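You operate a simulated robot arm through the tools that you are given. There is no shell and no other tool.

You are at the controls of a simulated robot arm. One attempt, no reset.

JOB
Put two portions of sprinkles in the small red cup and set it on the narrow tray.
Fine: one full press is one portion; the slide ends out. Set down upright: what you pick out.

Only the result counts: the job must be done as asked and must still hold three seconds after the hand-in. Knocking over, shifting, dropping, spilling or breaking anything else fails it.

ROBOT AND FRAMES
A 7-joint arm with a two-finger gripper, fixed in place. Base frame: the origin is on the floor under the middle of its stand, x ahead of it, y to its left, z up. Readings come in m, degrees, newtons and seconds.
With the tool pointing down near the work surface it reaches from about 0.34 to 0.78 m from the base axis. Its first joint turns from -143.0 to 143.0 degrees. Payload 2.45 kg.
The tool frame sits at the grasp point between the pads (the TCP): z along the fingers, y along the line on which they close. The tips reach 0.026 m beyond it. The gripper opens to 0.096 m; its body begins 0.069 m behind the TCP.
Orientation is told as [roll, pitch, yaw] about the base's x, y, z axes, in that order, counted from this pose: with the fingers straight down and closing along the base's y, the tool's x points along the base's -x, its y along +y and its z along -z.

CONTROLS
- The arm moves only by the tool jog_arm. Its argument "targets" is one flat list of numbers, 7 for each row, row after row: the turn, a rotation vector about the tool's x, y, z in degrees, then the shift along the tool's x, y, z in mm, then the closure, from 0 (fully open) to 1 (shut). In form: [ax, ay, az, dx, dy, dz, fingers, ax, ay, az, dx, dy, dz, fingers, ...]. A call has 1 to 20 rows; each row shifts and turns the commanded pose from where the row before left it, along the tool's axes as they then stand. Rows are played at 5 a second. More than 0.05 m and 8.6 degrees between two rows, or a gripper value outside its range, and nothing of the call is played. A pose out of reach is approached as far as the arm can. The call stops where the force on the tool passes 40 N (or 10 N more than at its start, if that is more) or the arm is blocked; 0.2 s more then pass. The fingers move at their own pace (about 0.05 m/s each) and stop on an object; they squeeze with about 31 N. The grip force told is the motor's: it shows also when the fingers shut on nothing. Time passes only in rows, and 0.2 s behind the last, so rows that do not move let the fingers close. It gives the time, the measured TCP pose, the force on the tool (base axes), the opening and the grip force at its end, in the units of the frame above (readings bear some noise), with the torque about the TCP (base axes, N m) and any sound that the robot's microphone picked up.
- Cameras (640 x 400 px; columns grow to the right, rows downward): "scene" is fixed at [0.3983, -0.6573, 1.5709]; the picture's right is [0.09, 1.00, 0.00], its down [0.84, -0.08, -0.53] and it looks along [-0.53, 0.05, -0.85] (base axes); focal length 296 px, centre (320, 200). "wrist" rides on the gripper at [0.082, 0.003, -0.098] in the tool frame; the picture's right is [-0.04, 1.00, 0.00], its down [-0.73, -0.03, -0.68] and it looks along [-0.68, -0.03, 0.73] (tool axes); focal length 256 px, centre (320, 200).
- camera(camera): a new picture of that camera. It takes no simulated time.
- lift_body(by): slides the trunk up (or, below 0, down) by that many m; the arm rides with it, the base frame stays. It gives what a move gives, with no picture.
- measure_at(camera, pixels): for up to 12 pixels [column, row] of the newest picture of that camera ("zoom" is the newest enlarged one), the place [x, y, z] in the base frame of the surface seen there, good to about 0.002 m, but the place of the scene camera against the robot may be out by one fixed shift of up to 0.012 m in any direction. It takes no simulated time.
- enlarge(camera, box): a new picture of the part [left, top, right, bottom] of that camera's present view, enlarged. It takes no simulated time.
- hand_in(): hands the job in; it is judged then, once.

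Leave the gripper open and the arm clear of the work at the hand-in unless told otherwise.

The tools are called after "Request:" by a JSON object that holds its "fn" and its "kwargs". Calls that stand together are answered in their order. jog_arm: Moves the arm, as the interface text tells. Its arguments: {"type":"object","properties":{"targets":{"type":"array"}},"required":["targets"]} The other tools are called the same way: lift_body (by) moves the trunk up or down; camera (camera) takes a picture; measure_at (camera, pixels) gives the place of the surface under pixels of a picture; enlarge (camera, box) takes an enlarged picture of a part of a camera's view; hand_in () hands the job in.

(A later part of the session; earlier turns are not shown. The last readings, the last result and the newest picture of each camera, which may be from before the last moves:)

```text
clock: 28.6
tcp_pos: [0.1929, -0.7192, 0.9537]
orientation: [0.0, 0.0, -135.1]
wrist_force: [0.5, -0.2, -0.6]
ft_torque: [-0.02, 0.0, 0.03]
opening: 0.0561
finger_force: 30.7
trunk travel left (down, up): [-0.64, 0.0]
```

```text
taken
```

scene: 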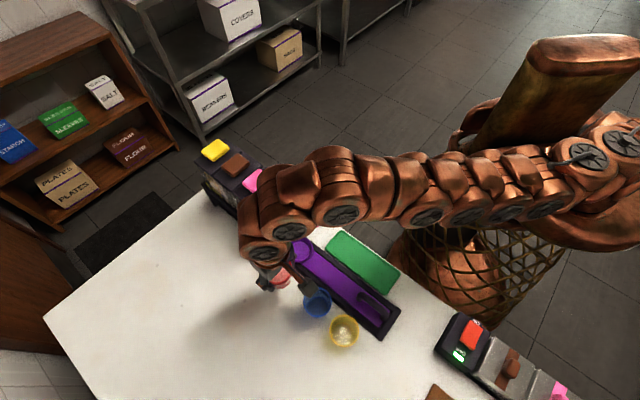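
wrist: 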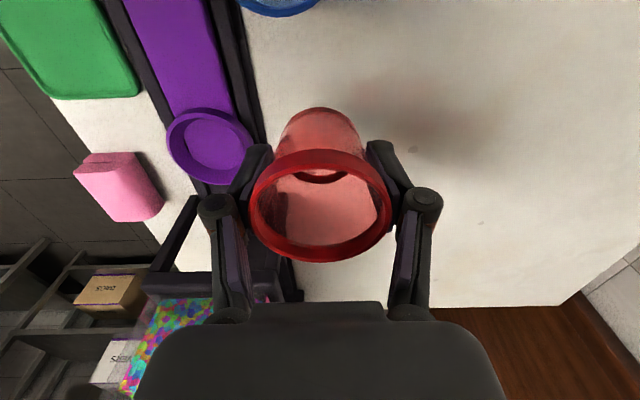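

The cup is up and level. I'll measure the held cup's rim so I can place its true centre over the ring.

Request:
{"fn": "measure_at", "kwargs": {"camera": "wrist", "pixels": [[251, 205], [391, 205], [322, 260], [320, 152], [168, 145], [252, 150], [210, 112], [215, 182], [210, 150], [187, 148], [237, 155]]}}

Request:
{"fn": "enlarge", "kwargs": {"camera": "wrist", "box": [150, 90, 410, 270]}}

```text
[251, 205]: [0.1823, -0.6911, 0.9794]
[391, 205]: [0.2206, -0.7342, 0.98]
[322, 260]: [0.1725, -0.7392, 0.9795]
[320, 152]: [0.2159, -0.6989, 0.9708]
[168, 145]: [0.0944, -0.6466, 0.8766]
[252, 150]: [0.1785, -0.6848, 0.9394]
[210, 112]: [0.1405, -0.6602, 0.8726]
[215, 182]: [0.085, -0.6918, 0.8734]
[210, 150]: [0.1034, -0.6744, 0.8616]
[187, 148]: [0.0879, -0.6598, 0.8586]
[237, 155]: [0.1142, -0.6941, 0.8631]
```

```text
2.22 times, centred on (280, 180) of wrist
```

zoom: 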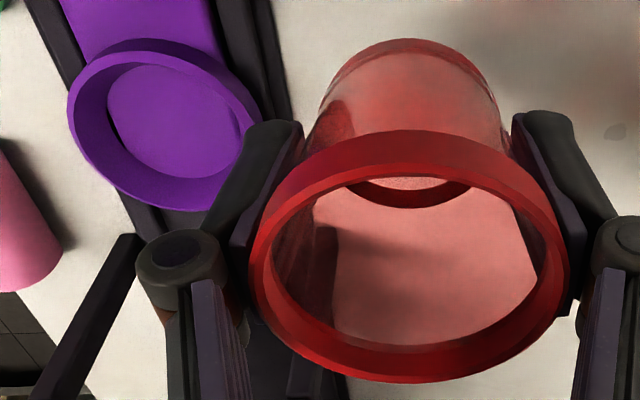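

Request:
{"fn": "measure_at", "kwargs": {"camera": "zoom", "pixels": [[72, 115], [150, 43], [215, 65], [180, 205], [120, 182], [112, 100], [165, 67], [234, 125], [185, 173], [170, 120], [100, 55], [140, 165]]}}

```text
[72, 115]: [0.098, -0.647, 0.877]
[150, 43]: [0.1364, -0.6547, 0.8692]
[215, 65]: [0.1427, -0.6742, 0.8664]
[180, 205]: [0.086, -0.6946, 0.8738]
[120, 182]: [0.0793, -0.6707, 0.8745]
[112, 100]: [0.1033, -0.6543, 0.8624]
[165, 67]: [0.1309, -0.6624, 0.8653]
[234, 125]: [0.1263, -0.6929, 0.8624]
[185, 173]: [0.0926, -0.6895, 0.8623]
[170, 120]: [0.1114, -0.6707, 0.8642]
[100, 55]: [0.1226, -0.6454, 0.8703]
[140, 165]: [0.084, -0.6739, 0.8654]
```

The ring centre fits to (0.111, -0.675), which is (u, v) ≈ (-0.399, 0.5555). I'll move the cup over it (-27.5 mm along, -90 mm across) at the same height.

Request:
{"fn": "jog_arm", "kwargs": {"targets": [0, 0, 0, -7, -22.5, 0, 0.6, 0, 0, 0, -7, -22.5, 0, 0.6, 0, 0, 0, -7, -22.5, 0, 0.6, 0, 0, 0, -6.5, -22.5, 0, 0.6, 0, 0, 0, 0, 0, 0, 0.6]}}

Request:
{"fn": "camera", "kwargs": {"camera": "wrist"}}

Request:
{"fn": "camera", "kwargs": {"camera": "scene"}}

```text
clock: 29.9
tcp_pos: [0.1127, -0.6731, 0.9547]
orientation: [0.0, -0.1, -134.9]
wrist_force: [0.2, -0.4, 0.2]
ft_torque: [0.02, 0.01, -0.02]
opening: 0.0561
finger_force: 30.9
trunk travel left (down, up): [-0.64, 0.0]
```

```text
taken
```

wrist: 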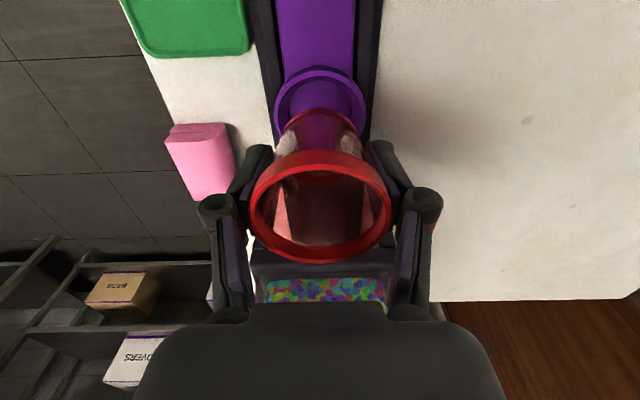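

```text
taken
```

scene: 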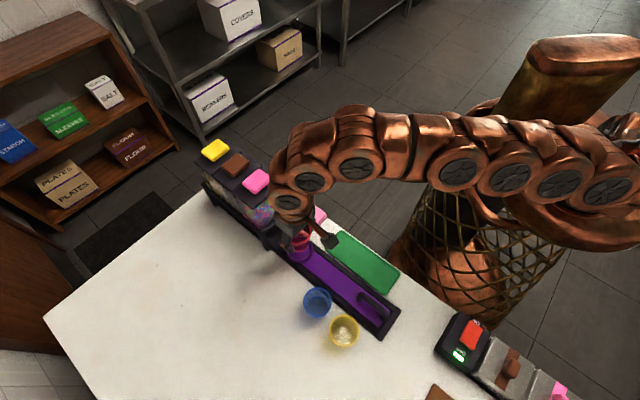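

I'll take a still reading to average out the noise before lowering.

Request:
{"fn": "jog_arm", "kwargs": {"targets": [0, 0, 0, 0, 0, 0, 0.6]}}

Request:
{"fn": "enlarge", "kwargs": {"camera": "wrist", "box": [240, 50, 400, 280]}}

Request:
{"fn": "enlarge", "kwargs": {"camera": "scene", "box": [230, 170, 360, 280]}}

```text
clock: 30.2
tcp_pos: [0.1119, -0.6739, 0.9532]
orientation: [0.0, 0.0, -135.0]
wrist_force: [-0.9, -0.5, -0.3]
ft_torque: [0.04, -0.02, 0.01]
opening: 0.0561
finger_force: 30.8
trunk travel left (down, up): [-0.64, 0.0]
```

```text
1.74 times, centred on (320, 165) of wrist
```

zoom: 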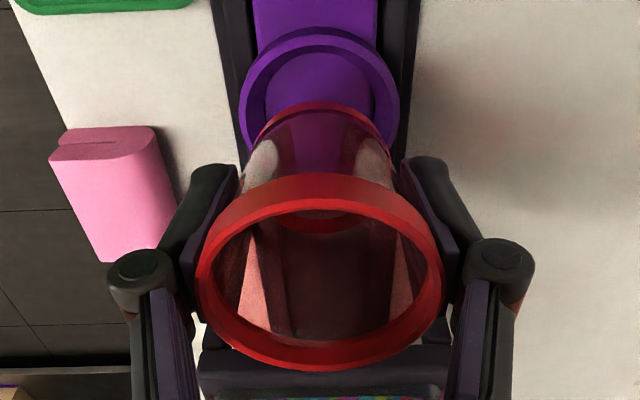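

```text
3.64 times, centred on (295, 225) of scene
```

zoom: 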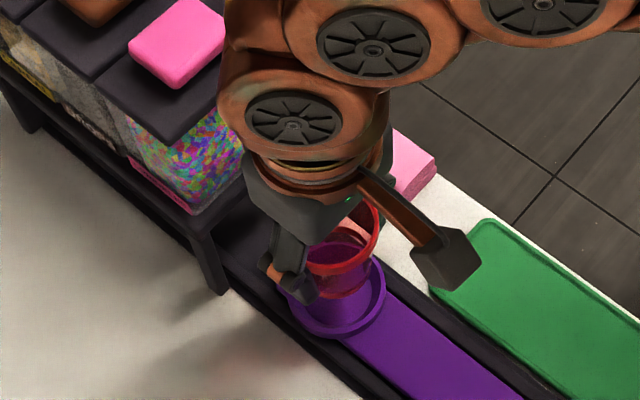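

The average puts the TCP at u ≈ -0.397, so I'll correct by -2.5 mm along and lower 35 mm, which leaves the cup base just at the ring's rim.

Request:
{"fn": "jog_arm", "kwargs": {"targets": [0, 0, 0, -2.5, -0.3, 5, 0.6, 0, 0, 0, 0, 0, 10, 0.6, 0, 0, 0, 0, 0, 10, 0.6, 0, 0, 0, 0, 0, 8, 0.6, 0, 0, 0, 0, 0, 0, 0.6]}}

Request:
{"fn": "enlarge", "kwargs": {"camera": "wrist", "box": [240, 50, 400, 280]}}

Request:
{"fn": "enlarge", "kwargs": {"camera": "scene", "box": [230, 170, 360, 280]}}

```text
clock: 31.4
tcp_pos: [0.1085, -0.6757, 0.9205]
orientation: [0.0, 0.0, -135.1]
wrist_force: [0.2, -0.4, -0.1]
ft_torque: [0.0, -0.02, 0.01]
opening: 0.0564
finger_force: 31.1
trunk travel left (down, up): [-0.64, 0.0]
```

```text
1.74 times, centred on (320, 165) of wrist
```

zoom: 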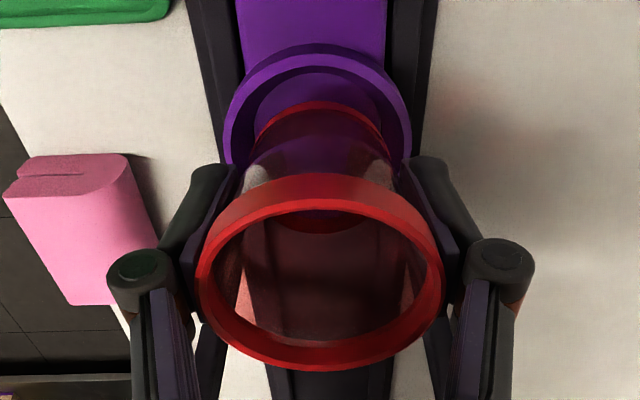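

```text
3.64 times, centred on (295, 225) of scene
```

zoom: 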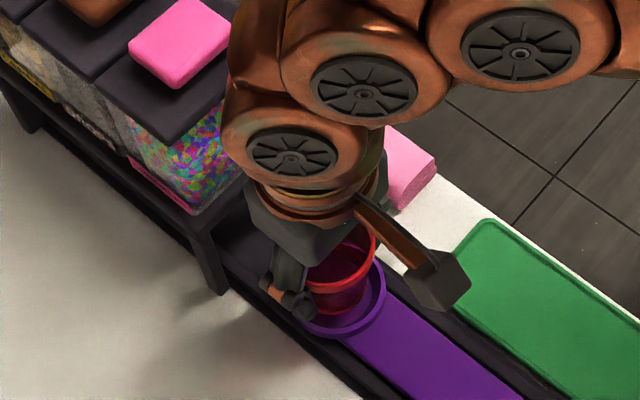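

Request:
{"fn": "enlarge", "kwargs": {"camera": "wrist", "box": [260, 70, 380, 170]}}

```text
4.00 times, centred on (320, 120) of wrist
```

zoom: 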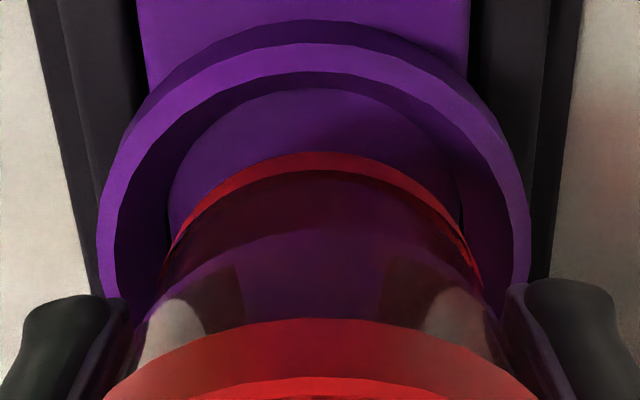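

Request:
{"fn": "measure_at", "kwargs": {"camera": "zoom", "pixels": [[318, 160], [240, 180], [395, 180], [316, 22], [316, 50], [316, 70], [316, 90], [316, 110], [103, 230], [523, 230], [450, 200], [180, 200]]}}

```text
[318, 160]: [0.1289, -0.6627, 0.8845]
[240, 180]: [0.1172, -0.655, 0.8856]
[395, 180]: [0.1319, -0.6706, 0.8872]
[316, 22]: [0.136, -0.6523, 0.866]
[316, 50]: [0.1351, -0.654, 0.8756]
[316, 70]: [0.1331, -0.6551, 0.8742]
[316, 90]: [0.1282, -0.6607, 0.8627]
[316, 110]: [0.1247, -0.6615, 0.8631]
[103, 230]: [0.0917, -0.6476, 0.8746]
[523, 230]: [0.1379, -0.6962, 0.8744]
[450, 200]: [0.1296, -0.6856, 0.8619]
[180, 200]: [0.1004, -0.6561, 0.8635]
```

The cup base is within about 1.5 mm of the ring centre. I'll nudge +1 mm along and +0.5 mm across, then lower gently while watching the force.

Request:
{"fn": "jog_arm", "kwargs": {"targets": [0, 0, 0, 1, 0.5, 2, 0.6, 0, 0, 0, 0, 0, 2.5, 0.6, 0, 0, 0, 0, 0, 2.5, 0.6, 0, 0, 0, 0, 0, 2.5, 0.6, 0, 0, 0, 0, 0, 0, 0.6]}}

```text
clock: 32.6
tcp_pos: [0.1102, -0.6762, 0.9127]
orientation: [0.0, 0.0, -135.1]
wrist_force: [0.0, -0.2, 0.1]
ft_torque: [0.04, -0.01, 0.0]
opening: 0.056
finger_force: 30.8
trunk travel left (down, up): [-0.64, 0.0]
```

Request:
{"fn": "jog_arm", "kwargs": {"targets": [0, 0, 0, 0, 0, 2, 0.6, 0, 0, 0, 0, 0, 2, 0.6, 0, 0, 0, 0, 0, 0, 0.6]}}

Request:
{"fn": "enlarge", "kwargs": {"camera": "wrist", "box": [260, 70, 380, 170]}}

```text
clock: 33.5
tcp_pos: [0.111, -0.6778, 0.9082]
orientation: [0.0, -0.1, -135.1]
wrist_force: [-0.6, 0.2, -0.5]
ft_torque: [0.02, 0.01, -0.02]
opening: 0.0561
finger_force: 30.9
trunk travel left (down, up): [-0.64, 0.0]
```

```text
4.00 times, centred on (320, 120) of wrist
```

zoom: 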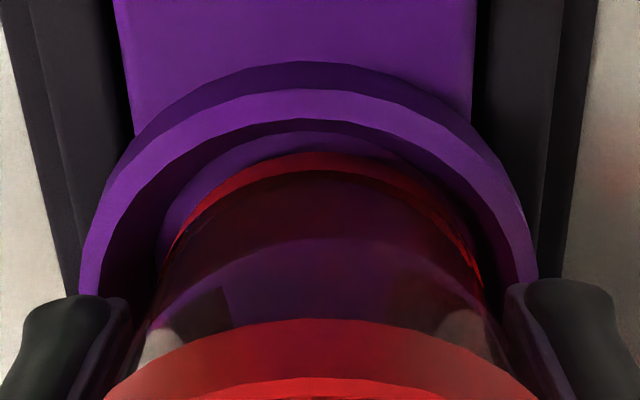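

The cup looks about 2 mm to the +v side of the ring. I'll take a fresh reading and nudge -2 mm across without lowering.

Request:
{"fn": "jog_arm", "kwargs": {"targets": [0, 0, 0, 0, -2, 0, 0.6, 0, 0, 0, 0, 0, 0, 0.6]}}

Request:
{"fn": "enlarge", "kwargs": {"camera": "wrist", "box": [260, 70, 380, 170]}}

```text
clock: 34.0
tcp_pos: [0.109, -0.674, 0.907]
orientation: [0.0, 0.0, -135.1]
wrist_force: [0.4, 0.2, 0.2]
ft_torque: [0.01, 0.03, 0.02]
opening: 0.0562
finger_force: 31.2
trunk travel left (down, up): [-0.64, 0.0]
```

```text
4.00 times, centred on (320, 120) of wrist
```

zoom: 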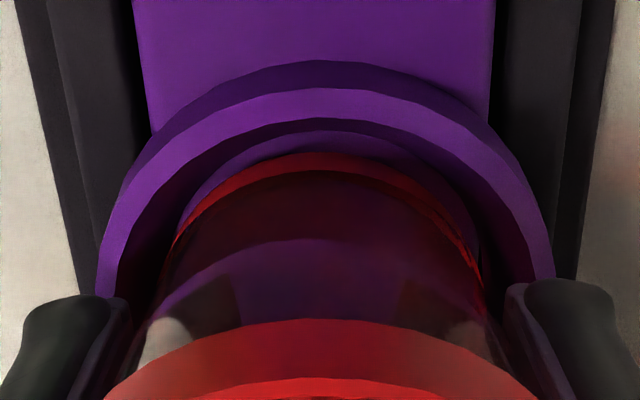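

Laterally it's now centred: ring mid at column 326, cup mid at 323. I'll lower in 1.5 mm steps until it touches.

Request:
{"fn": "jog_arm", "kwargs": {"targets": [0, 0, 0, 0, 0, 1.5, 0.6, 0, 0, 0, 0, 0, 1.5, 0.6, 0, 0, 0, 0, 0, 0, 0.6]}}

Request:
{"fn": "enlarge", "kwargs": {"camera": "wrist", "box": [260, 70, 380, 170]}}

```text
clock: 34.9
tcp_pos: [0.1094, -0.6746, 0.9051]
orientation: [0.1, -0.1, -135.0]
wrist_force: [-0.9, -0.6, 0.7]
ft_torque: [0.02, -0.02, -0.02]
opening: 0.0561
finger_force: 31.2
trunk travel left (down, up): [-0.64, 0.0]
```

```text
4.00 times, centred on (320, 120) of wrist
```

zoom: 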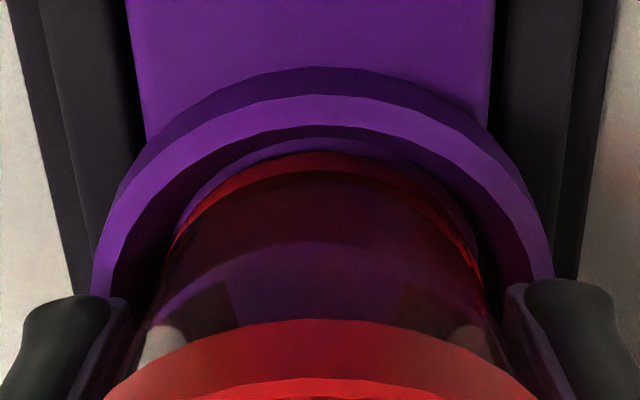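

Request:
{"fn": "jog_arm", "kwargs": {"targets": [0, 0, 0, 0, 0, 1, 0.6, 0, 0, 0, 0, 0, 1, 0.6, 0, 0, 0, 0, 0, 0, 0.6]}}

Request:
{"fn": "enlarge", "kwargs": {"camera": "wrist", "box": [260, 70, 380, 170]}}

```text
clock: 35.6
tcp_pos: [0.1098, -0.6735, 0.9053]
orientation: [0.1, -0.2, -135.2]
wrist_force: [-0.2, -2.4, 18.8]
ft_torque: [0.0, 0.06, 0.02]
opening: 0.056
finger_force: 31.3
trunk travel left (down, up): [-0.64, 0.0]
```

```text
4.00 times, centred on (320, 120) of wrist
```

zoom: 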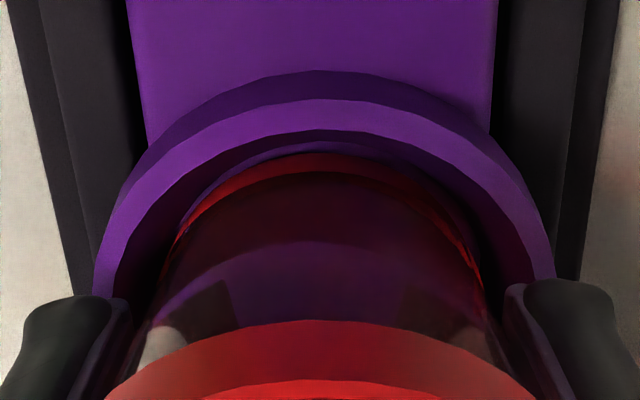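

Contact: 18.8 N upward, so the cup is seated on the ring floor. I'll relieve 1 mm, then check how close the pink block is to the left finger before opening.

Request:
{"fn": "jog_arm", "kwargs": {"targets": [0, 0, 0, 0, 0, -1, 0.6, 0, 0, 0, 0, 0, 0, 0.6]}}

Request:
{"fn": "camera", "kwargs": {"camera": "wrist"}}

Request:
{"fn": "camera", "kwargs": {"camera": "scene"}}

```text
clock: 36.2
tcp_pos: [0.1092, -0.6738, 0.904]
orientation: [0.0, 0.0, -135.1]
wrist_force: [0.0, -4.4, 13.8]
ft_torque: [-0.09, 0.0, 0.0]
opening: 0.0562
finger_force: 30.9
trunk travel left (down, up): [-0.64, 0.0]
```

```text
taken
```

wrist: 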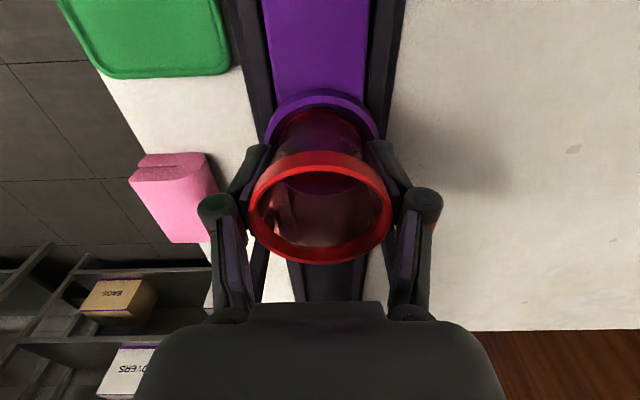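

```text
taken
```

scene: 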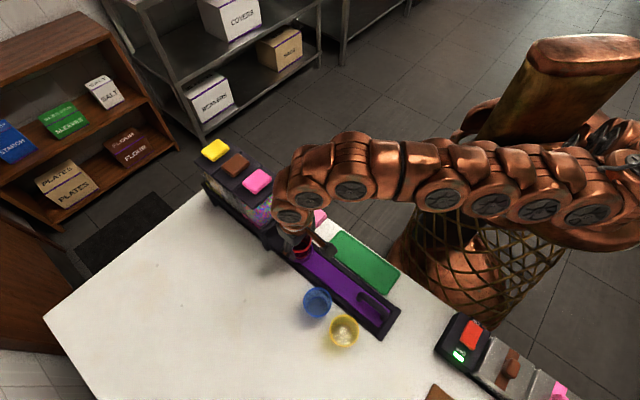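

Request:
{"fn": "measure_at", "kwargs": {"camera": "wrist", "pixels": [[180, 200], [212, 185], [205, 160], [215, 215], [208, 240], [150, 210], [140, 165], [205, 155], [205, 205], [440, 195], [260, 150], [420, 190]]}}

Request:
{"fn": "jog_arm", "kwargs": {"targets": [0, 0, 0, 0, 0, -1.5, 0.6, 0, 0, 0, 0, 0, 0, 0.6]}}

```text
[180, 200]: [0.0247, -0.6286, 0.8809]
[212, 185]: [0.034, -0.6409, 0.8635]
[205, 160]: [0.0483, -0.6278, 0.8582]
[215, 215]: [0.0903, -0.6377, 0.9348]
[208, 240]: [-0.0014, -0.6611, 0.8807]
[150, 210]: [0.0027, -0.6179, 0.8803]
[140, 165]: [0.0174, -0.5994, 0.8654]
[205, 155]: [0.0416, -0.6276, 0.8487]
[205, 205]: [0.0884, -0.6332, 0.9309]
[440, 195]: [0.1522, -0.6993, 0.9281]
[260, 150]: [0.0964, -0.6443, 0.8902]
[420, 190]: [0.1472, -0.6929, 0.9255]
```

```text
clock: 36.9
tcp_pos: [0.1094, -0.6744, 0.9051]
orientation: [-0.1, 0.1, -135.1]
wrist_force: [0.3, 0.1, 0.5]
ft_torque: [0.02, -0.01, 0.02]
opening: 0.056
finger_force: 31.3
trunk travel left (down, up): [-0.64, 0.0]
```

The force is back to 0. The pink block's nearest edge is at v ≈ 0.478, clear of the finger at about 0.515. I'll open only partly (to about 0.072 m), then rise straight up 75 mm.

Request:
{"fn": "jog_arm", "kwargs": {"targets": [0, 0, 0, 0, 0, 0, 0.45, 0, 0, 0, 0, 0, 0, 0.3, 0, 0, 0, 0, 0, 0, 0.22, 0, 0, 0, 0, 0, 0, 0.22, 0, 0, 0, 0, 0, 0, 0.22]}}

Request:
{"fn": "camera", "kwargs": {"camera": "wrist"}}

```text
clock: 38.0
tcp_pos: [0.1099, -0.6746, 0.9063]
orientation: [0.0, 0.0, -135.1]
wrist_force: [0.2, -0.1, -0.9]
ft_torque: [0.01, -0.03, -0.02]
opening: 0.0748
finger_force: 0.0
trunk travel left (down, up): [-0.64, 0.0]
```

```text
taken
```

wrist: 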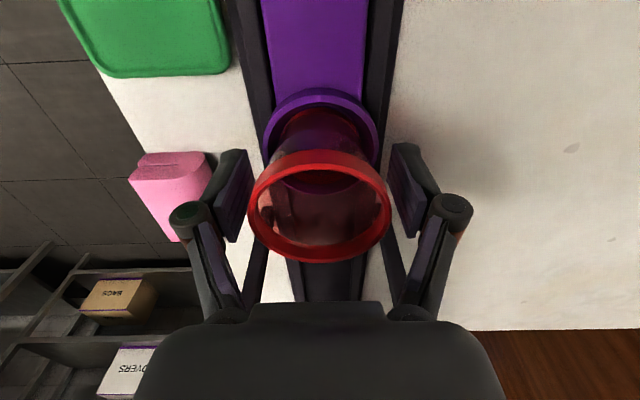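

The cup stands in the ring with the pads clear on both sides. Rising straight up 80 mm.

Request:
{"fn": "jog_arm", "kwargs": {"targets": [0, 0, 0, 0, 0, -20, 0.22, 0, 0, 0, 0, 0, -20, 0.22, 0, 0, 0, 0, 0, -20, 0.22, 0, 0, 0, 0, 0, -20, 0.22]}}

Request:
{"fn": "camera", "kwargs": {"camera": "wrist"}}

Request:
{"fn": "camera", "kwargs": {"camera": "scene"}}

```text
clock: 39.0
tcp_pos: [0.1105, -0.677, 0.9848]
orientation: [0.1, 0.0, -135.1]
wrist_force: [-0.4, -0.9, 0.5]
ft_torque: [0.0, 0.01, 0.02]
opening: 0.0749
finger_force: 0.1
trunk travel left (down, up): [-0.64, 0.0]
```

```text
taken
```

wrist: 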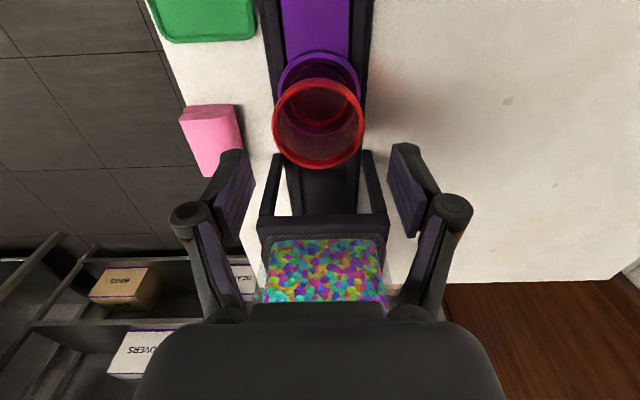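

```text
taken
```

scene: 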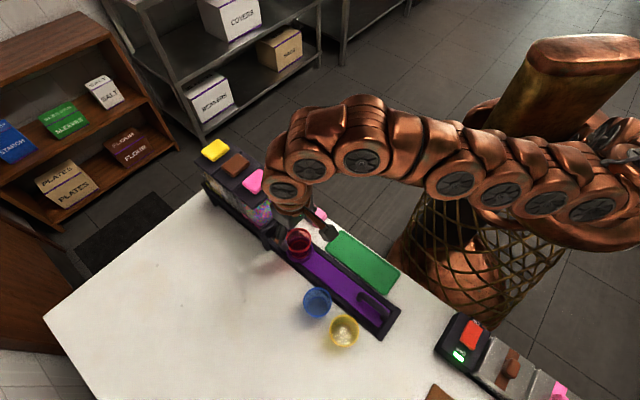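

The cup is in the ring. I'll measure its rim to confirm it's level and centred and to get its height against the spout (z ≈ 0.936).

Request:
{"fn": "enlarge", "kwargs": {"camera": "wrist", "box": [260, 40, 380, 220]}}

Request:
{"fn": "measure_at", "kwargs": {"camera": "wrist", "pixels": [[274, 122], [362, 121], [318, 166], [318, 82], [290, 152], [350, 150], [290, 225], [318, 225], [350, 225], [318, 210], [275, 190], [370, 190]]}}

```text
2.22 times, centred on (320, 130) of wrist
```

zoom: 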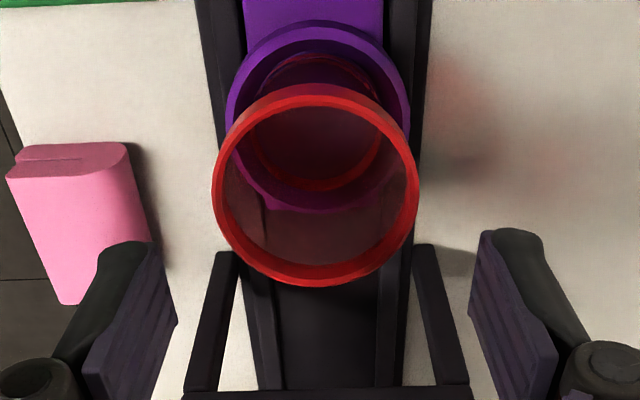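

```text
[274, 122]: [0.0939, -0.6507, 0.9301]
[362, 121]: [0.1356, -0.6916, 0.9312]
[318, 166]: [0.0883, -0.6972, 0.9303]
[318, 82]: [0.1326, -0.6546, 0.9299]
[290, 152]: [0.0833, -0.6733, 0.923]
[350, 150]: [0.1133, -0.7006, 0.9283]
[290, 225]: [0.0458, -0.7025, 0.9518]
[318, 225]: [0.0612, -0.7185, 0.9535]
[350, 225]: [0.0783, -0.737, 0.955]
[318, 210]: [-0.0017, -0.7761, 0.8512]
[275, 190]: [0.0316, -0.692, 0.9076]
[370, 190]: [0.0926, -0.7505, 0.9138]
```

The rim is level at z 0.930 and centred at (u, v) = (-0.400, 0.556), so it will pass under the spout. I'll move out along the rail to above the handle (u ≈ -0.180) at the same height.

Request:
{"fn": "jog_arm", "kwargs": {"targets": [0, 0, 0, 40, 0, 0, 0.22, 0, 0, 0, 45, 0, 0, 0.22, 0, 0, 0, 45, -1, 0, 0.1, 0, 0, 0, 45, -1, 0, 0, 0, 0, 0, 45, 0, 0, 0]}}

Request:
{"fn": "camera", "kwargs": {"camera": "wrist"}}

Request:
{"fn": "camera", "kwargs": {"camera": "scene"}}

```text
clock: 40.2
tcp_pos: [0.2634, -0.5177, 0.9852]
orientation: [-0.1, -0.1, -135.0]
wrist_force: [0.2, -0.9, 5.0]
ft_torque: [-0.01, 0.01, 0.02]
opening: 0.0965
finger_force: 0.1
trunk travel left (down, up): [-0.64, 0.0]
```

```text
taken
```

wrist: 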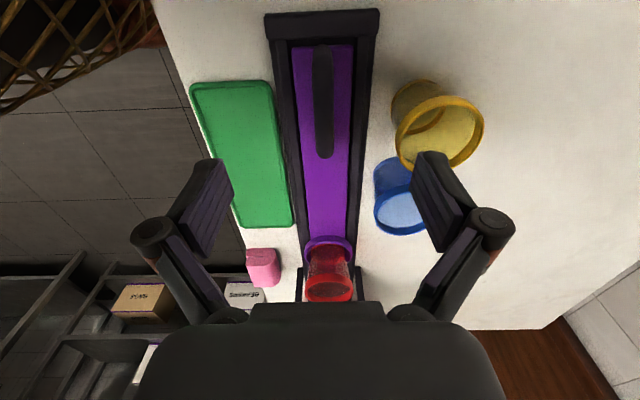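

```text
taken
```

scene: 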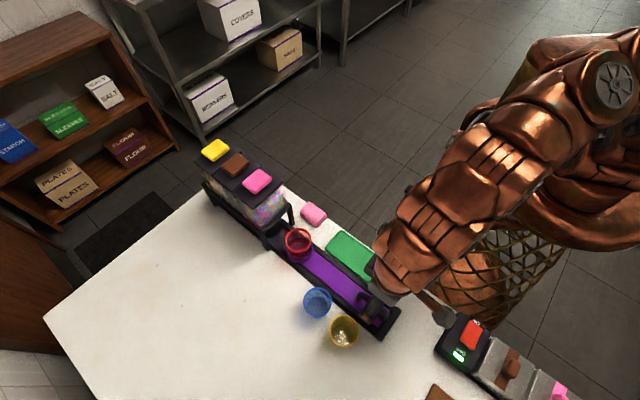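

Request:
{"fn": "measure_at", "kwargs": {"camera": "wrist", "pixels": [[322, 55], [322, 100], [322, 145], [313, 100], [332, 100], [322, 155], [397, 130], [440, 165], [483, 125], [440, 100], [376, 200], [400, 232]]}}

Request:
{"fn": "enlarge", "kwargs": {"camera": "wrist", "box": [260, 0, 400, 180]}}

```text
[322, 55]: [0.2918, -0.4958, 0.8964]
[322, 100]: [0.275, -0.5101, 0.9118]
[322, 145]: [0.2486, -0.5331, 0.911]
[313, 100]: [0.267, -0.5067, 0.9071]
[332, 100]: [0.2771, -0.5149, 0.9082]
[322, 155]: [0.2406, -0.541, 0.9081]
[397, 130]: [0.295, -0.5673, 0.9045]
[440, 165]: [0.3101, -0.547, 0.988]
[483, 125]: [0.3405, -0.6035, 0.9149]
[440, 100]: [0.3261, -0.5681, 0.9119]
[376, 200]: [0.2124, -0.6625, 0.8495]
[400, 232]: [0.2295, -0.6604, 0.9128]
```

```text
2.22 times, centred on (330, 90) of wrist
```

zoom: 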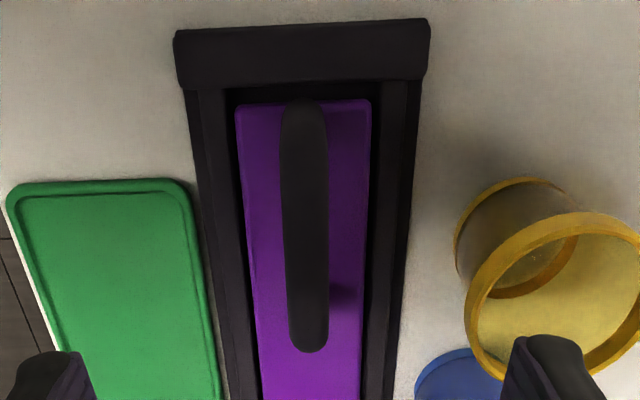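

The handle bar's top is at z 0.911. It is centred at (u, v) ≈ (-0.178, 0.5545) and about 14 mm wide. The yellow cup's rim comes as near as v ≈ 0.61, so I'll narrow the fingers to about 0.036 m before going down.

Request:
{"fn": "jog_arm", "kwargs": {"targets": [0, 0, 0, 0, 1.5, 0, 0.4, 0, 0, 0, 0, 0, 0, 0.62, 0, 0, 0, 0, 0, 0, 0.62, 0, 0, 0, 0, 0, 0, 0.62, 0, 0, 0, 0, 0, 0, 0.62]}}

Request:
{"fn": "camera", "kwargs": {"camera": "wrist"}}

```text
clock: 41.5
tcp_pos: [0.2651, -0.5191, 0.9863]
orientation: [-0.1, -0.1, -135.1]
wrist_force: [0.1, -1.0, 0.4]
ft_torque: [0.03, 0.02, 0.0]
opening: 0.0362
finger_force: 0.0
trunk travel left (down, up): [-0.64, 0.0]
```

```text
taken
```

wrist: 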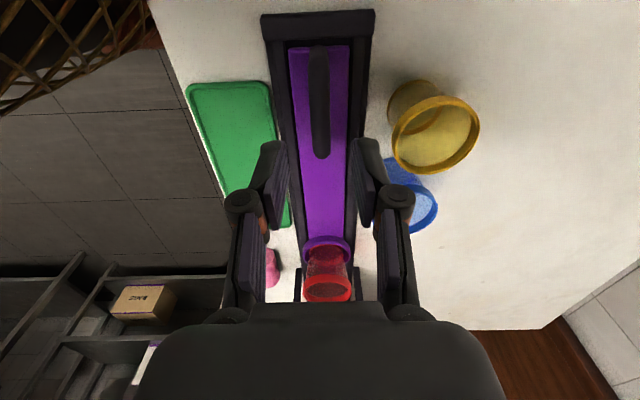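

The opening is 0.036 m and centred on the handle. I'll descend 83 mm to z ≈ 0.903.

Request:
{"fn": "jog_arm", "kwargs": {"targets": [0, 0, 0, 0, 0, 22, 0.62, 0, 0, 0, 0, 0, 22, 0.62, 0, 0, 0, 0, 0, 19, 0.62, 0, 0, 0, 0, 0, 12, 0.62, 0, 0, 0, 0, 0, 8, 0.62, 0, 0, 0, 0, 0, 0, 0.62]}}

Request:
{"fn": "camera", "kwargs": {"camera": "wrist"}}

Request:
{"fn": "camera", "kwargs": {"camera": "scene"}}

```text
clock: 42.9
tcp_pos: [0.2651, -0.5207, 0.9015]
orientation: [-0.1, 0.0, -135.0]
wrist_force: [0.2, 0.5, -0.5]
ft_torque: [-0.01, -0.02, -0.01]
opening: 0.0362
finger_force: 0.1
trunk travel left (down, up): [-0.64, 0.0]
```

```text
taken
```

wrist: 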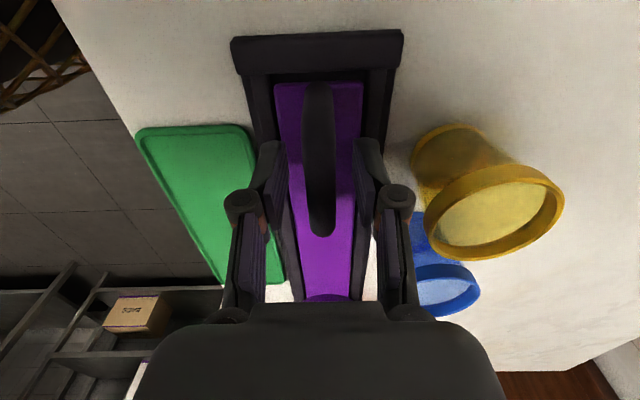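

```text
taken
```

scene: 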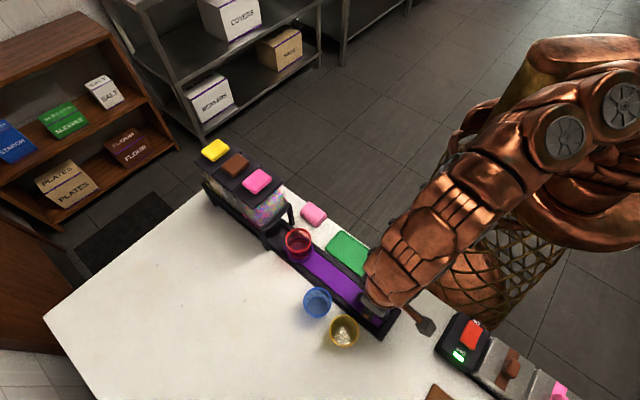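

The handle is between the pads. Before moving I'll check how far the right finger sticks out towards the yellow and blue cups.

Request:
{"fn": "measure_at", "kwargs": {"camera": "wrist", "pixels": [[410, 200], [413, 190], [385, 165], [408, 235], [415, 280], [425, 225], [428, 180], [415, 290], [230, 200], [375, 150], [440, 265], [430, 310]]}}

Request:
{"fn": "jog_arm", "kwargs": {"targets": [0, 0, 0, 0, 0, 0, 0.8, 0, 0, 0, 0, 0, 0, 0.95, 0, 0, 0, 0, 0, 0, 0.95, 0, 0, 0, 0, 0, 0, 0.95]}}

Request:
{"fn": "camera", "kwargs": {"camera": "wrist"}}

```text
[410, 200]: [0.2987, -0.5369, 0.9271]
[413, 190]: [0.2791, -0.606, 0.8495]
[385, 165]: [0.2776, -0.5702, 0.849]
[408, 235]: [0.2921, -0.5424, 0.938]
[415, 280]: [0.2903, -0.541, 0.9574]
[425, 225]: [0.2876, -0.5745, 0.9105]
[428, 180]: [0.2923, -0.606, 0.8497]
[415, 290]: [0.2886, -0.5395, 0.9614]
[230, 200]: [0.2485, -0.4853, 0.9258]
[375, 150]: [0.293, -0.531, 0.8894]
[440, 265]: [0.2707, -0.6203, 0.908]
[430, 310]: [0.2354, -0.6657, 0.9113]
```

```text
clock: 43.9
tcp_pos: [0.2652, -0.519, 0.903]
orientation: [0.0, 0.0, -135.1]
wrist_force: [5.0, -5.8, 0.5]
ft_torque: [0.01, -0.02, 0.08]
opening: 0.0133
finger_force: 39.9
trunk travel left (down, up): [-0.64, 0.0]
```

```text
taken
```

wrist: 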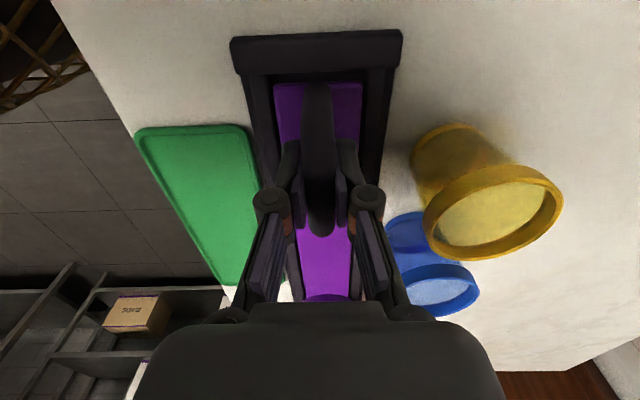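

The handle is held with an opening of 0.0133 m, and the finger outer edge is around v 0.58, clear of both cups. I'll push the slide in smoothly by 45 mm first, with a 1 mm sideways relief, and check.

Request:
{"fn": "jog_arm", "kwargs": {"targets": [0, 0, 0, -3, 1, 0, 0.95, 0, 0, 0, -6, 0, 0, 0.95, 0, 0, 0, -9, 0, 0, 0.95, 0, 0, 0, -9, 0, 0, 0.95, 0, 0, 0, -9, 0, 0, 0.95, 0, 0, 0, -6, 0, 0, 0.95, 0, 0, 0, -3, 0, 0, 0.95]}}

Request:
{"fn": "camera", "kwargs": {"camera": "wrist"}}

Request:
{"fn": "camera", "kwargs": {"camera": "scene"}}

```text
clock: 45.5
tcp_pos: [0.233, -0.5521, 0.9022]
orientation: [-0.1, 0.0, -135.2]
wrist_force: [-3.4, 3.6, 0.2]
ft_torque: [-0.12, 0.17, 0.05]
opening: 0.013
finger_force: 39.9
trunk travel left (down, up): [-0.64, 0.0]
```

```text
taken
```

wrist: 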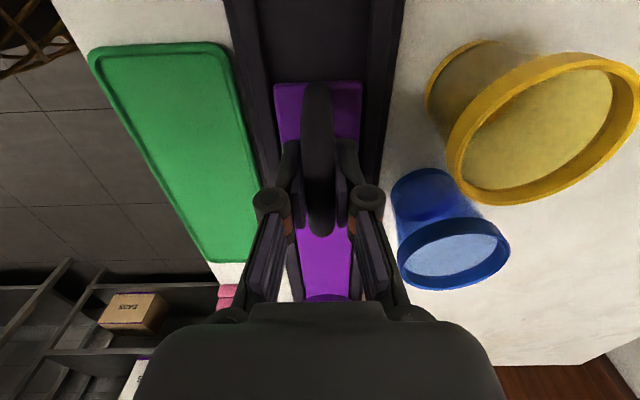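

```text
taken
```

scene: 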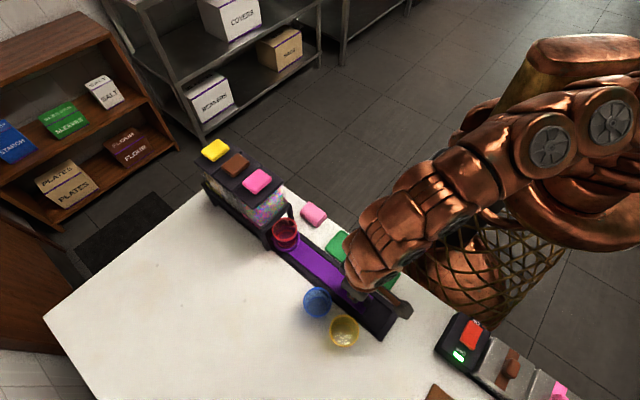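

The slide moves freely with low force and the cup stays in the ring. I'll push another 54 mm so the cup sits under the spout.

Request:
{"fn": "jog_arm", "kwargs": {"targets": [0, 0, 0, -3, -0.5, 0, 0.95, 0, 0, 0, -6, 0, 0, 0.95, 0, 0, 0, -9, 0, 0, 0.95, 0, 0, 0, -9, 0, 0, 0.95, 0, 0, 0, -9, 0, 0, 0.95, 0, 0, 0, -9, 0, 0, 0.95, 0, 0, 0, -6, 0, 0, 0.95, 0, 0, 0, -3, 0, 0, 0.95, 0, 0, 0, 0, 0, 0, 0.95]}}

Request:
{"fn": "camera", "kwargs": {"camera": "wrist"}}

Request:
{"fn": "enlarge", "kwargs": {"camera": "scene", "box": [190, 130, 350, 300]}}

```text
clock: 47.5
tcp_pos: [0.1947, -0.5908, 0.9017]
orientation: [-0.1, 0.0, -135.2]
wrist_force: [-0.5, -1.5, -16.5]
ft_torque: [0.02, -0.03, 0.06]
opening: 0.0133
finger_force: 39.7
trunk travel left (down, up): [-0.64, 0.0]
```

```text
taken
```

wrist: 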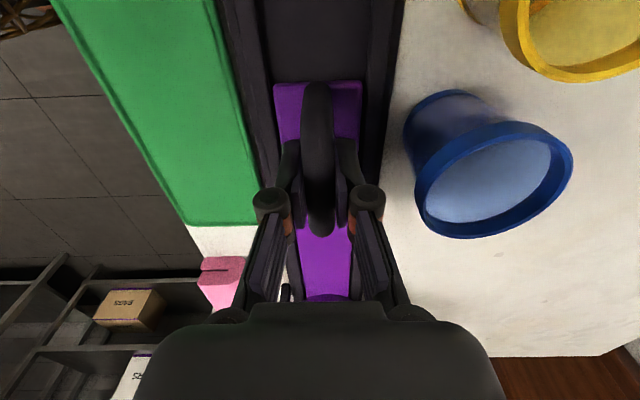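

```text
2.35 times, centred on (270, 215) of scene
```

zoom: 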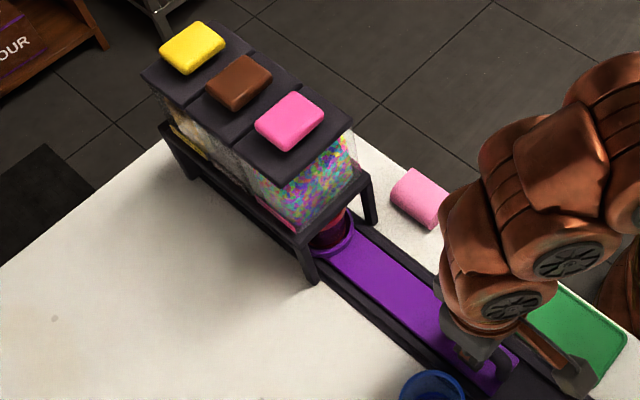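

The slide has travelled 0.100 m, which puts the cup centre at u ≈ -0.500 under the spout. There is a 16 N downward pull on the tool, so I'll ease 1.5 mm down before letting go.

Request:
{"fn": "jog_arm", "kwargs": {"targets": [0, 0, 0, 0, 0, 1, 0.95, 0, 0, 0, 0, 0, 0.5, 0.95, 0, 0, 0, 0, 0, 0, 0.95]}}

```text
clock: 48.2
tcp_pos: [0.195, -0.5895, 0.9027]
orientation: [0.1, -0.1, -135.1]
wrist_force: [-3.3, -1.4, 5.8]
ft_torque: [0.37, -0.33, 0.06]
opening: 0.0135
finger_force: 39.9
trunk travel left (down, up): [-0.64, 0.0]
```

The force is small now. I'll open to about 0.036 m and check that the slide stays.

Request:
{"fn": "jog_arm", "kwargs": {"targets": [0, 0, 0, 0, 0, 0, 0.8, 0, 0, 0, 0, 0, 0, 0.62, 0, 0, 0, 0, 0, 0, 0.62, 0, 0, 0, 0, 0, 0, 0.62]}}

Request:
{"fn": "camera", "kwargs": {"camera": "wrist"}}

```text
clock: 49.2
tcp_pos: [0.1954, -0.5896, 0.9022]
orientation: [-0.1, 0.0, -135.1]
wrist_force: [0.1, -0.9, 0.6]
ft_torque: [0.02, -0.04, 0.0]
opening: 0.0365
finger_force: 0.1
trunk travel left (down, up): [-0.64, 0.0]
```

```text
taken
```

wrist: 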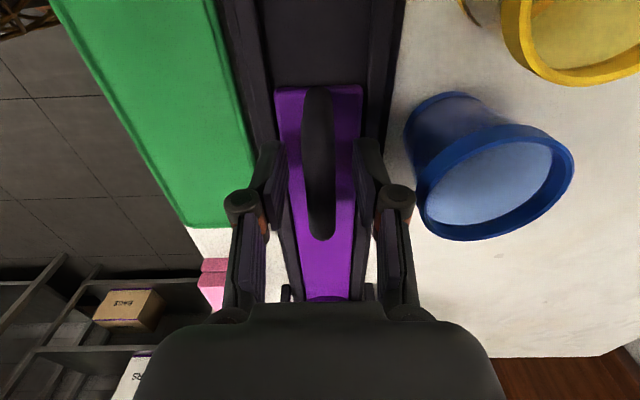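

The slide stays in place. I'll rise straight up 200 mm, closing the fingers on the way once clear of the handle.

Request:
{"fn": "jog_arm", "kwargs": {"targets": [0, 0, 0, 0, 0, -25, 0.62, 0, 0, 0, 0, 0, -35, 0.62, 0, 0, 0, 0, 0, -45, 0.8, 0, 0, 0, 0, 0, -45, 1, 0, 0, 0, 0, 0, -45, 1, 0, 0, 0, 0, 0, -20, 1]}}

Request:
{"fn": "camera", "kwargs": {"camera": "wrist"}}

Request:
{"fn": "camera", "kwargs": {"camera": "scene"}}

```text
clock: 50.6
tcp_pos: [0.1959, -0.5887, 1.1159]
orientation: [0.0, 0.0, -135.0]
wrist_force: [0.3, 0.4, 0.3]
ft_torque: [0.03, 0.02, -0.02]
opening: 0.0
finger_force: 28.1
trunk travel left (down, up): [-0.64, 0.0]
```

```text
taken
```

wrist: 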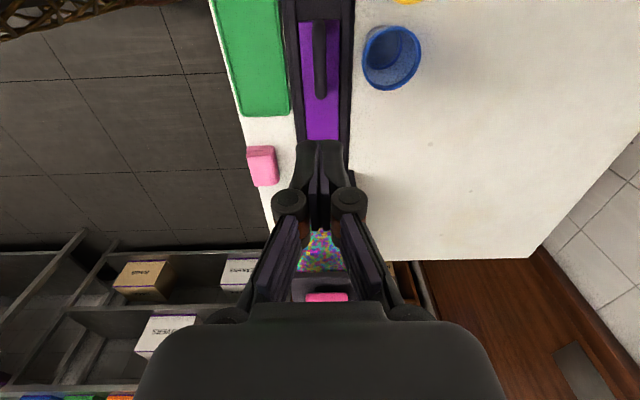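

```text
taken
```

scene: 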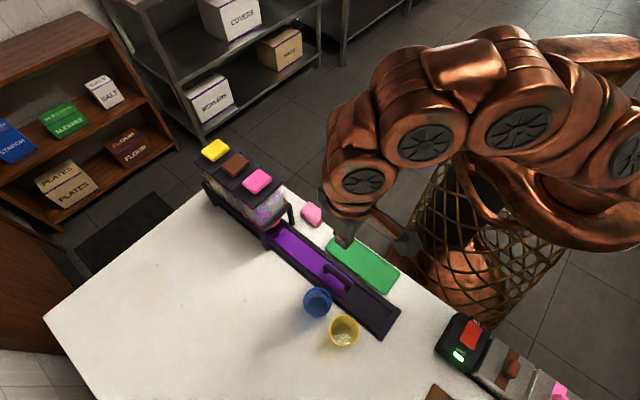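

I'll verify where the slide sits from the handle's ends in this view, and measure the knob again.

Request:
{"fn": "enlarge", "kwargs": {"camera": "wrist", "box": [270, 0, 380, 160]}}

Request:
{"fn": "measure_at", "kwargs": {"camera": "wrist", "pixels": [[320, 30], [320, 60], [320, 93], [320, 97], [305, 22], [335, 22], [326, 297], [312, 297], [342, 297], [330, 285], [330, 275], [350, 178]]}}

```text
2.50 times, centred on (325, 80) of wrist
```

zoom: 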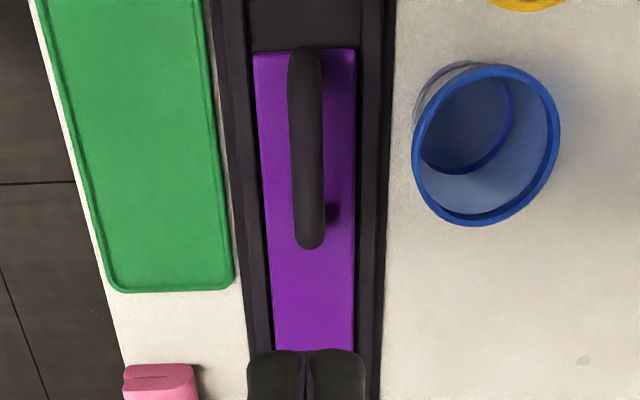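

```text
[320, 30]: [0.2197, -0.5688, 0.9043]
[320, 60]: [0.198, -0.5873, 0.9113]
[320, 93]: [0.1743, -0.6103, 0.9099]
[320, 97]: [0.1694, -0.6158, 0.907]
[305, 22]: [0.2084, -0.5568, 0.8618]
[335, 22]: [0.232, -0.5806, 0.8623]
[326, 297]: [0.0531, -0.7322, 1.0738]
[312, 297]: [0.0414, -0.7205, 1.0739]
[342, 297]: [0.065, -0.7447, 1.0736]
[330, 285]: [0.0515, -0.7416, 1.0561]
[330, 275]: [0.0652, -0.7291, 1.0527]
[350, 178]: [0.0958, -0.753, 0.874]
```

The slide's end moved 0.100 m, so the cup is centred under the spout. The knob centre is at about (0.041, -0.745) with its top near z 1.08. That spot is at the edge of reach for a straight-down tool, so I'll tilt the fingers 20° outward (about base -x), then rise 34 mm.

Request:
{"fn": "jog_arm", "kwargs": {"targets": [-4.714, -4.714, 0, 0, 0, 0, 1, -4.714, -4.714, 0, 0, 0, 0, 1, -4.714, -4.714, 0, 0, 0, 0, 1, 0, 0, 0, -8.2, 8.2, -31.9, 1, 0, 0, 0, 0, 0, 0, 1]}}

```text
clock: 51.9
tcp_pos: [0.197, -0.5889, 1.1498]
orientation: [14.5, -14.1, -136.7]
wrist_force: [0.2, 0.8, 0.4]
ft_torque: [0.02, 0.02, 0.0]
opening: 0.0
finger_force: 28.2
trunk travel left (down, up): [-0.64, 0.0]
```

Now I'll move level over the pink knob in five rows, keeping z at 1.15 (tips about 4 cm above the knob).

Request:
{"fn": "jog_arm", "kwargs": {"targets": [0, 0, 0, -42.4, -1.7, 10.5, 1, 0, 0, 0, -42.4, -1.7, 10.5, 1, 0, 0, 0, -42.4, -1.7, 10.5, 1, 0, 0, 0, -42.4, -1.7, 10.5, 1, 0, 0, 0, -42.4, -1.7, 10.5, 1, 0, 0, 0, 0, 0, 0, 1]}}

Request:
{"fn": "camera", "kwargs": {"camera": "wrist"}}

Request:
{"fn": "camera", "kwargs": {"camera": "scene"}}

```text
clock: 53.2
tcp_pos: [0.0384, -0.7426, 1.1496]
orientation: [14.5, -14.0, -136.7]
wrist_force: [-0.5, 1.1, 0.3]
ft_torque: [-0.02, -0.03, 0.06]
opening: 0.0
finger_force: 28.4
trunk travel left (down, up): [-0.64, 0.0]
```

```text
taken
```

wrist: 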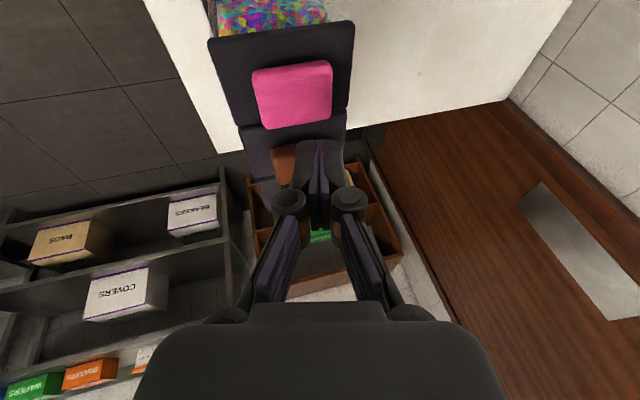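

```text
taken
```

scene: 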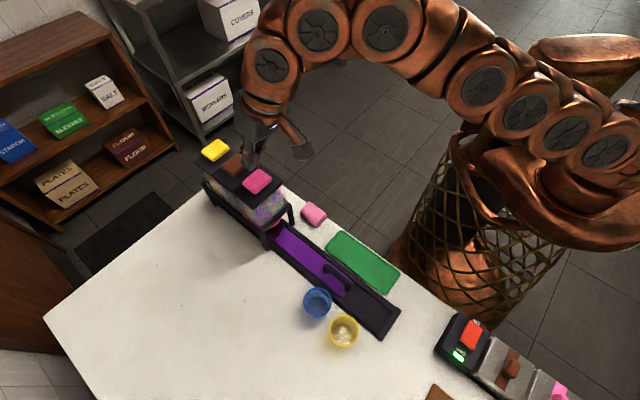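

It's reached. The pink knob is fully in view at (292, 95). I'll measure its corners and top, as well as the finger tip.

Request:
{"fn": "measure_at", "kwargs": {"camera": "wrist", "pixels": [[258, 73], [328, 66], [328, 115], [270, 125], [293, 95], [292, 68], [298, 120], [262, 100], [330, 90], [240, 60], [345, 50], [310, 155]]}}

Request:
{"fn": "enlarge", "kwargs": {"camera": "scene", "box": [200, 110, 330, 220]}}

```text
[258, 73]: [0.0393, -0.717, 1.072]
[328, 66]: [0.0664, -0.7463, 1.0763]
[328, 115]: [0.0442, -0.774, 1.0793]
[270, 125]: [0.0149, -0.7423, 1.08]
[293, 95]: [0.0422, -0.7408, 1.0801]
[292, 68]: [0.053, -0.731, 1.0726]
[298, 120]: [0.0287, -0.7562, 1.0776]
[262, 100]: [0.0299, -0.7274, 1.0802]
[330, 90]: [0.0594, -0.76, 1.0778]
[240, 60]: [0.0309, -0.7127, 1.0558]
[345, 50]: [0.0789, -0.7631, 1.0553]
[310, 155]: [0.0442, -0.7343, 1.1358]
```

```text
3.64 times, centred on (265, 165) of scene
```

zoom: 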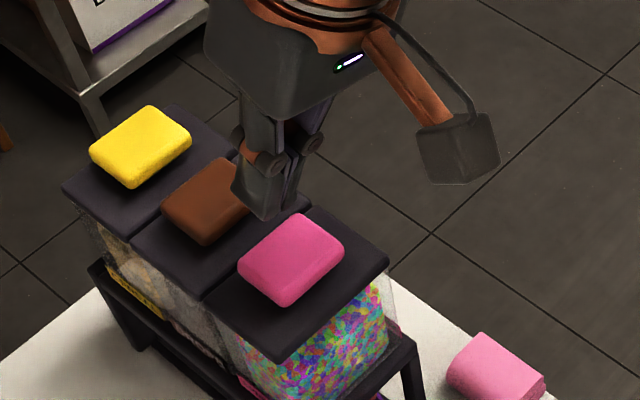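

The knob centre is at (0.0413, -0.745) with its top at z 1.080. I'll shift the TCP by (+3, -8) mm in x and y, so the lower edge of the closed tips meets the centre. Then I'll come down to just above the knob (TCP z ≈ 1.116).

Request:
{"fn": "jog_arm", "kwargs": {"targets": [0, 0, 0, 2.5, -0.4, 17.3, 1, 0, 0, 0, 2.5, -0.4, 17.3, 1, 0, 0, 0, 0, 0, 0, 1]}}

Request:
{"fn": "camera", "kwargs": {"camera": "wrist"}}

Request:
{"fn": "enlarge", "kwargs": {"camera": "scene", "box": [200, 110, 330, 220]}}

```text
clock: 54.0
tcp_pos: [0.0413, -0.7514, 1.1154]
orientation: [14.4, -14.0, -136.8]
wrist_force: [-0.5, -0.7, -0.1]
ft_torque: [0.01, -0.01, 0.01]
opening: 0.0
finger_force: 28.8
trunk travel left (down, up): [-0.64, 0.0]
```

```text
taken
```

wrist: 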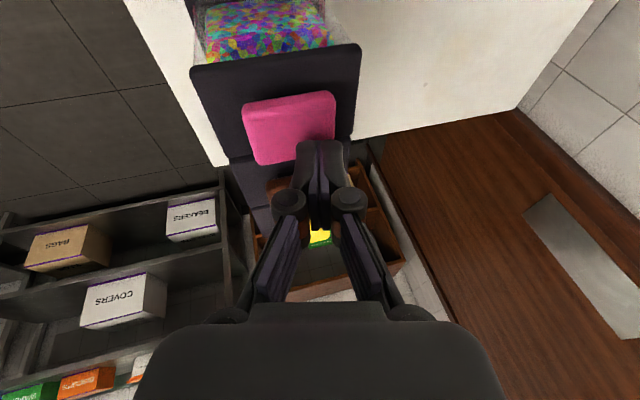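

```text
3.64 times, centred on (265, 165) of scene
```

zoom: 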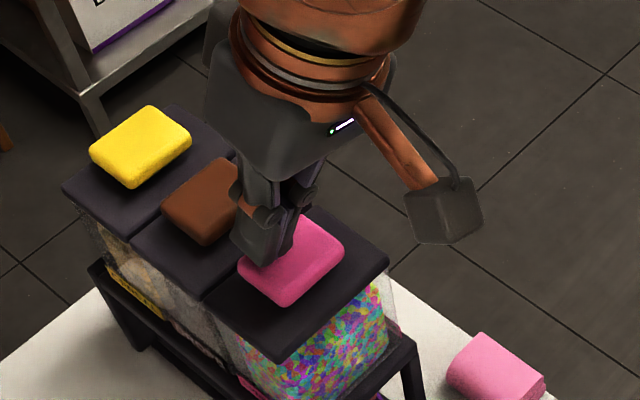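

The tips are just above the knob but sit slightly to the far side, so I'll bring the TCP 7 mm back towards the robot. Then I'll lower in 2 mm steps and watch force and sound.

Request:
{"fn": "jog_arm", "kwargs": {"targets": [0, 0, 0, 4.65, -4.65, -2.4, 1, 0, 0, 0, 0.48, -0.48, 1.88, 1, 0, 0, 0, 0.48, -0.48, 1.88, 1, 0, 0, 0, 0, 0, 0, 1]}}

```text
clock: 55.0
tcp_pos: [0.0414, -0.7431, 1.1116]
orientation: [14.4, -14.0, -136.8]
wrist_force: [0.0, -0.6, -0.6]
ft_torque: [-0.01, -0.02, -0.02]
opening: 0.0001
finger_force: 28.9
trunk travel left (down, up): [-0.64, 0.0]
```

Request:
{"fn": "jog_arm", "kwargs": {"targets": [0, 0, 0, 0.48, -0.48, 1.88, 1, 0, 0, 0, 0.48, -0.48, 1.88, 1, 0, 0, 0, 0, 0, 0, 1]}}

Request:
{"fn": "enlarge", "kwargs": {"camera": "scene", "box": [220, 130, 310, 210]}}

```text
clock: 55.9
tcp_pos: [0.0409, -0.7429, 1.1091]
orientation: [14.4, -14.0, -136.9]
wrist_force: [0.1, -0.1, 0.5]
ft_torque: [0.06, -0.03, 0.02]
opening: 0.0
finger_force: 28.5
trunk travel left (down, up): [-0.64, 0.0]
```

```text
5.00 times, centred on (265, 170) of scene
```

zoom: 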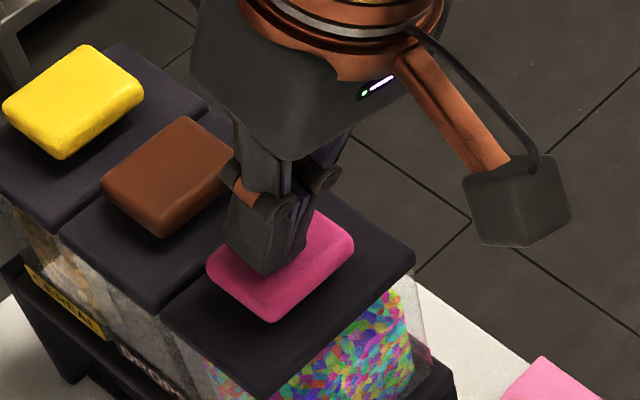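

The tip is now over the middle of the knob, about to touch. I'll continue pressing down in 2 mm steps.

Request:
{"fn": "jog_arm", "kwargs": {"targets": [0, 0, 0, 0.48, -0.48, 1.88, 1, 0, 0, 0, 0.48, -0.48, 1.88, 1, 0, 0, 0, 0, 0, 0, 1]}}

```text
clock: 56.6
tcp_pos: [0.0427, -0.7424, 1.1047]
orientation: [14.4, -14.0, -136.7]
wrist_force: [0.8, -0.3, 1.7]
ft_torque: [0.01, -0.03, 0.02]
opening: 0.0
finger_force: 28.6
trunk travel left (down, up): [-0.64, 0.0]
```

Request:
{"fn": "jog_arm", "kwargs": {"targets": [0, 0, 0, 0.48, -0.48, 1.88, 1, 0, 0, 0, 0.48, -0.48, 1.88, 1, 0, 0, 0, 0, 0, 0, 1]}}

```text
clock: 57.5
tcp_pos: [0.0414, -0.7419, 1.1011]
orientation: [14.5, -13.9, -136.6]
wrist_force: [0.1, -0.2, 3.9]
ft_torque: [0.05, 0.0, 0.02]
opening: 0.0001
finger_force: 28.8
trunk travel left (down, up): [-0.64, 0.0]
```

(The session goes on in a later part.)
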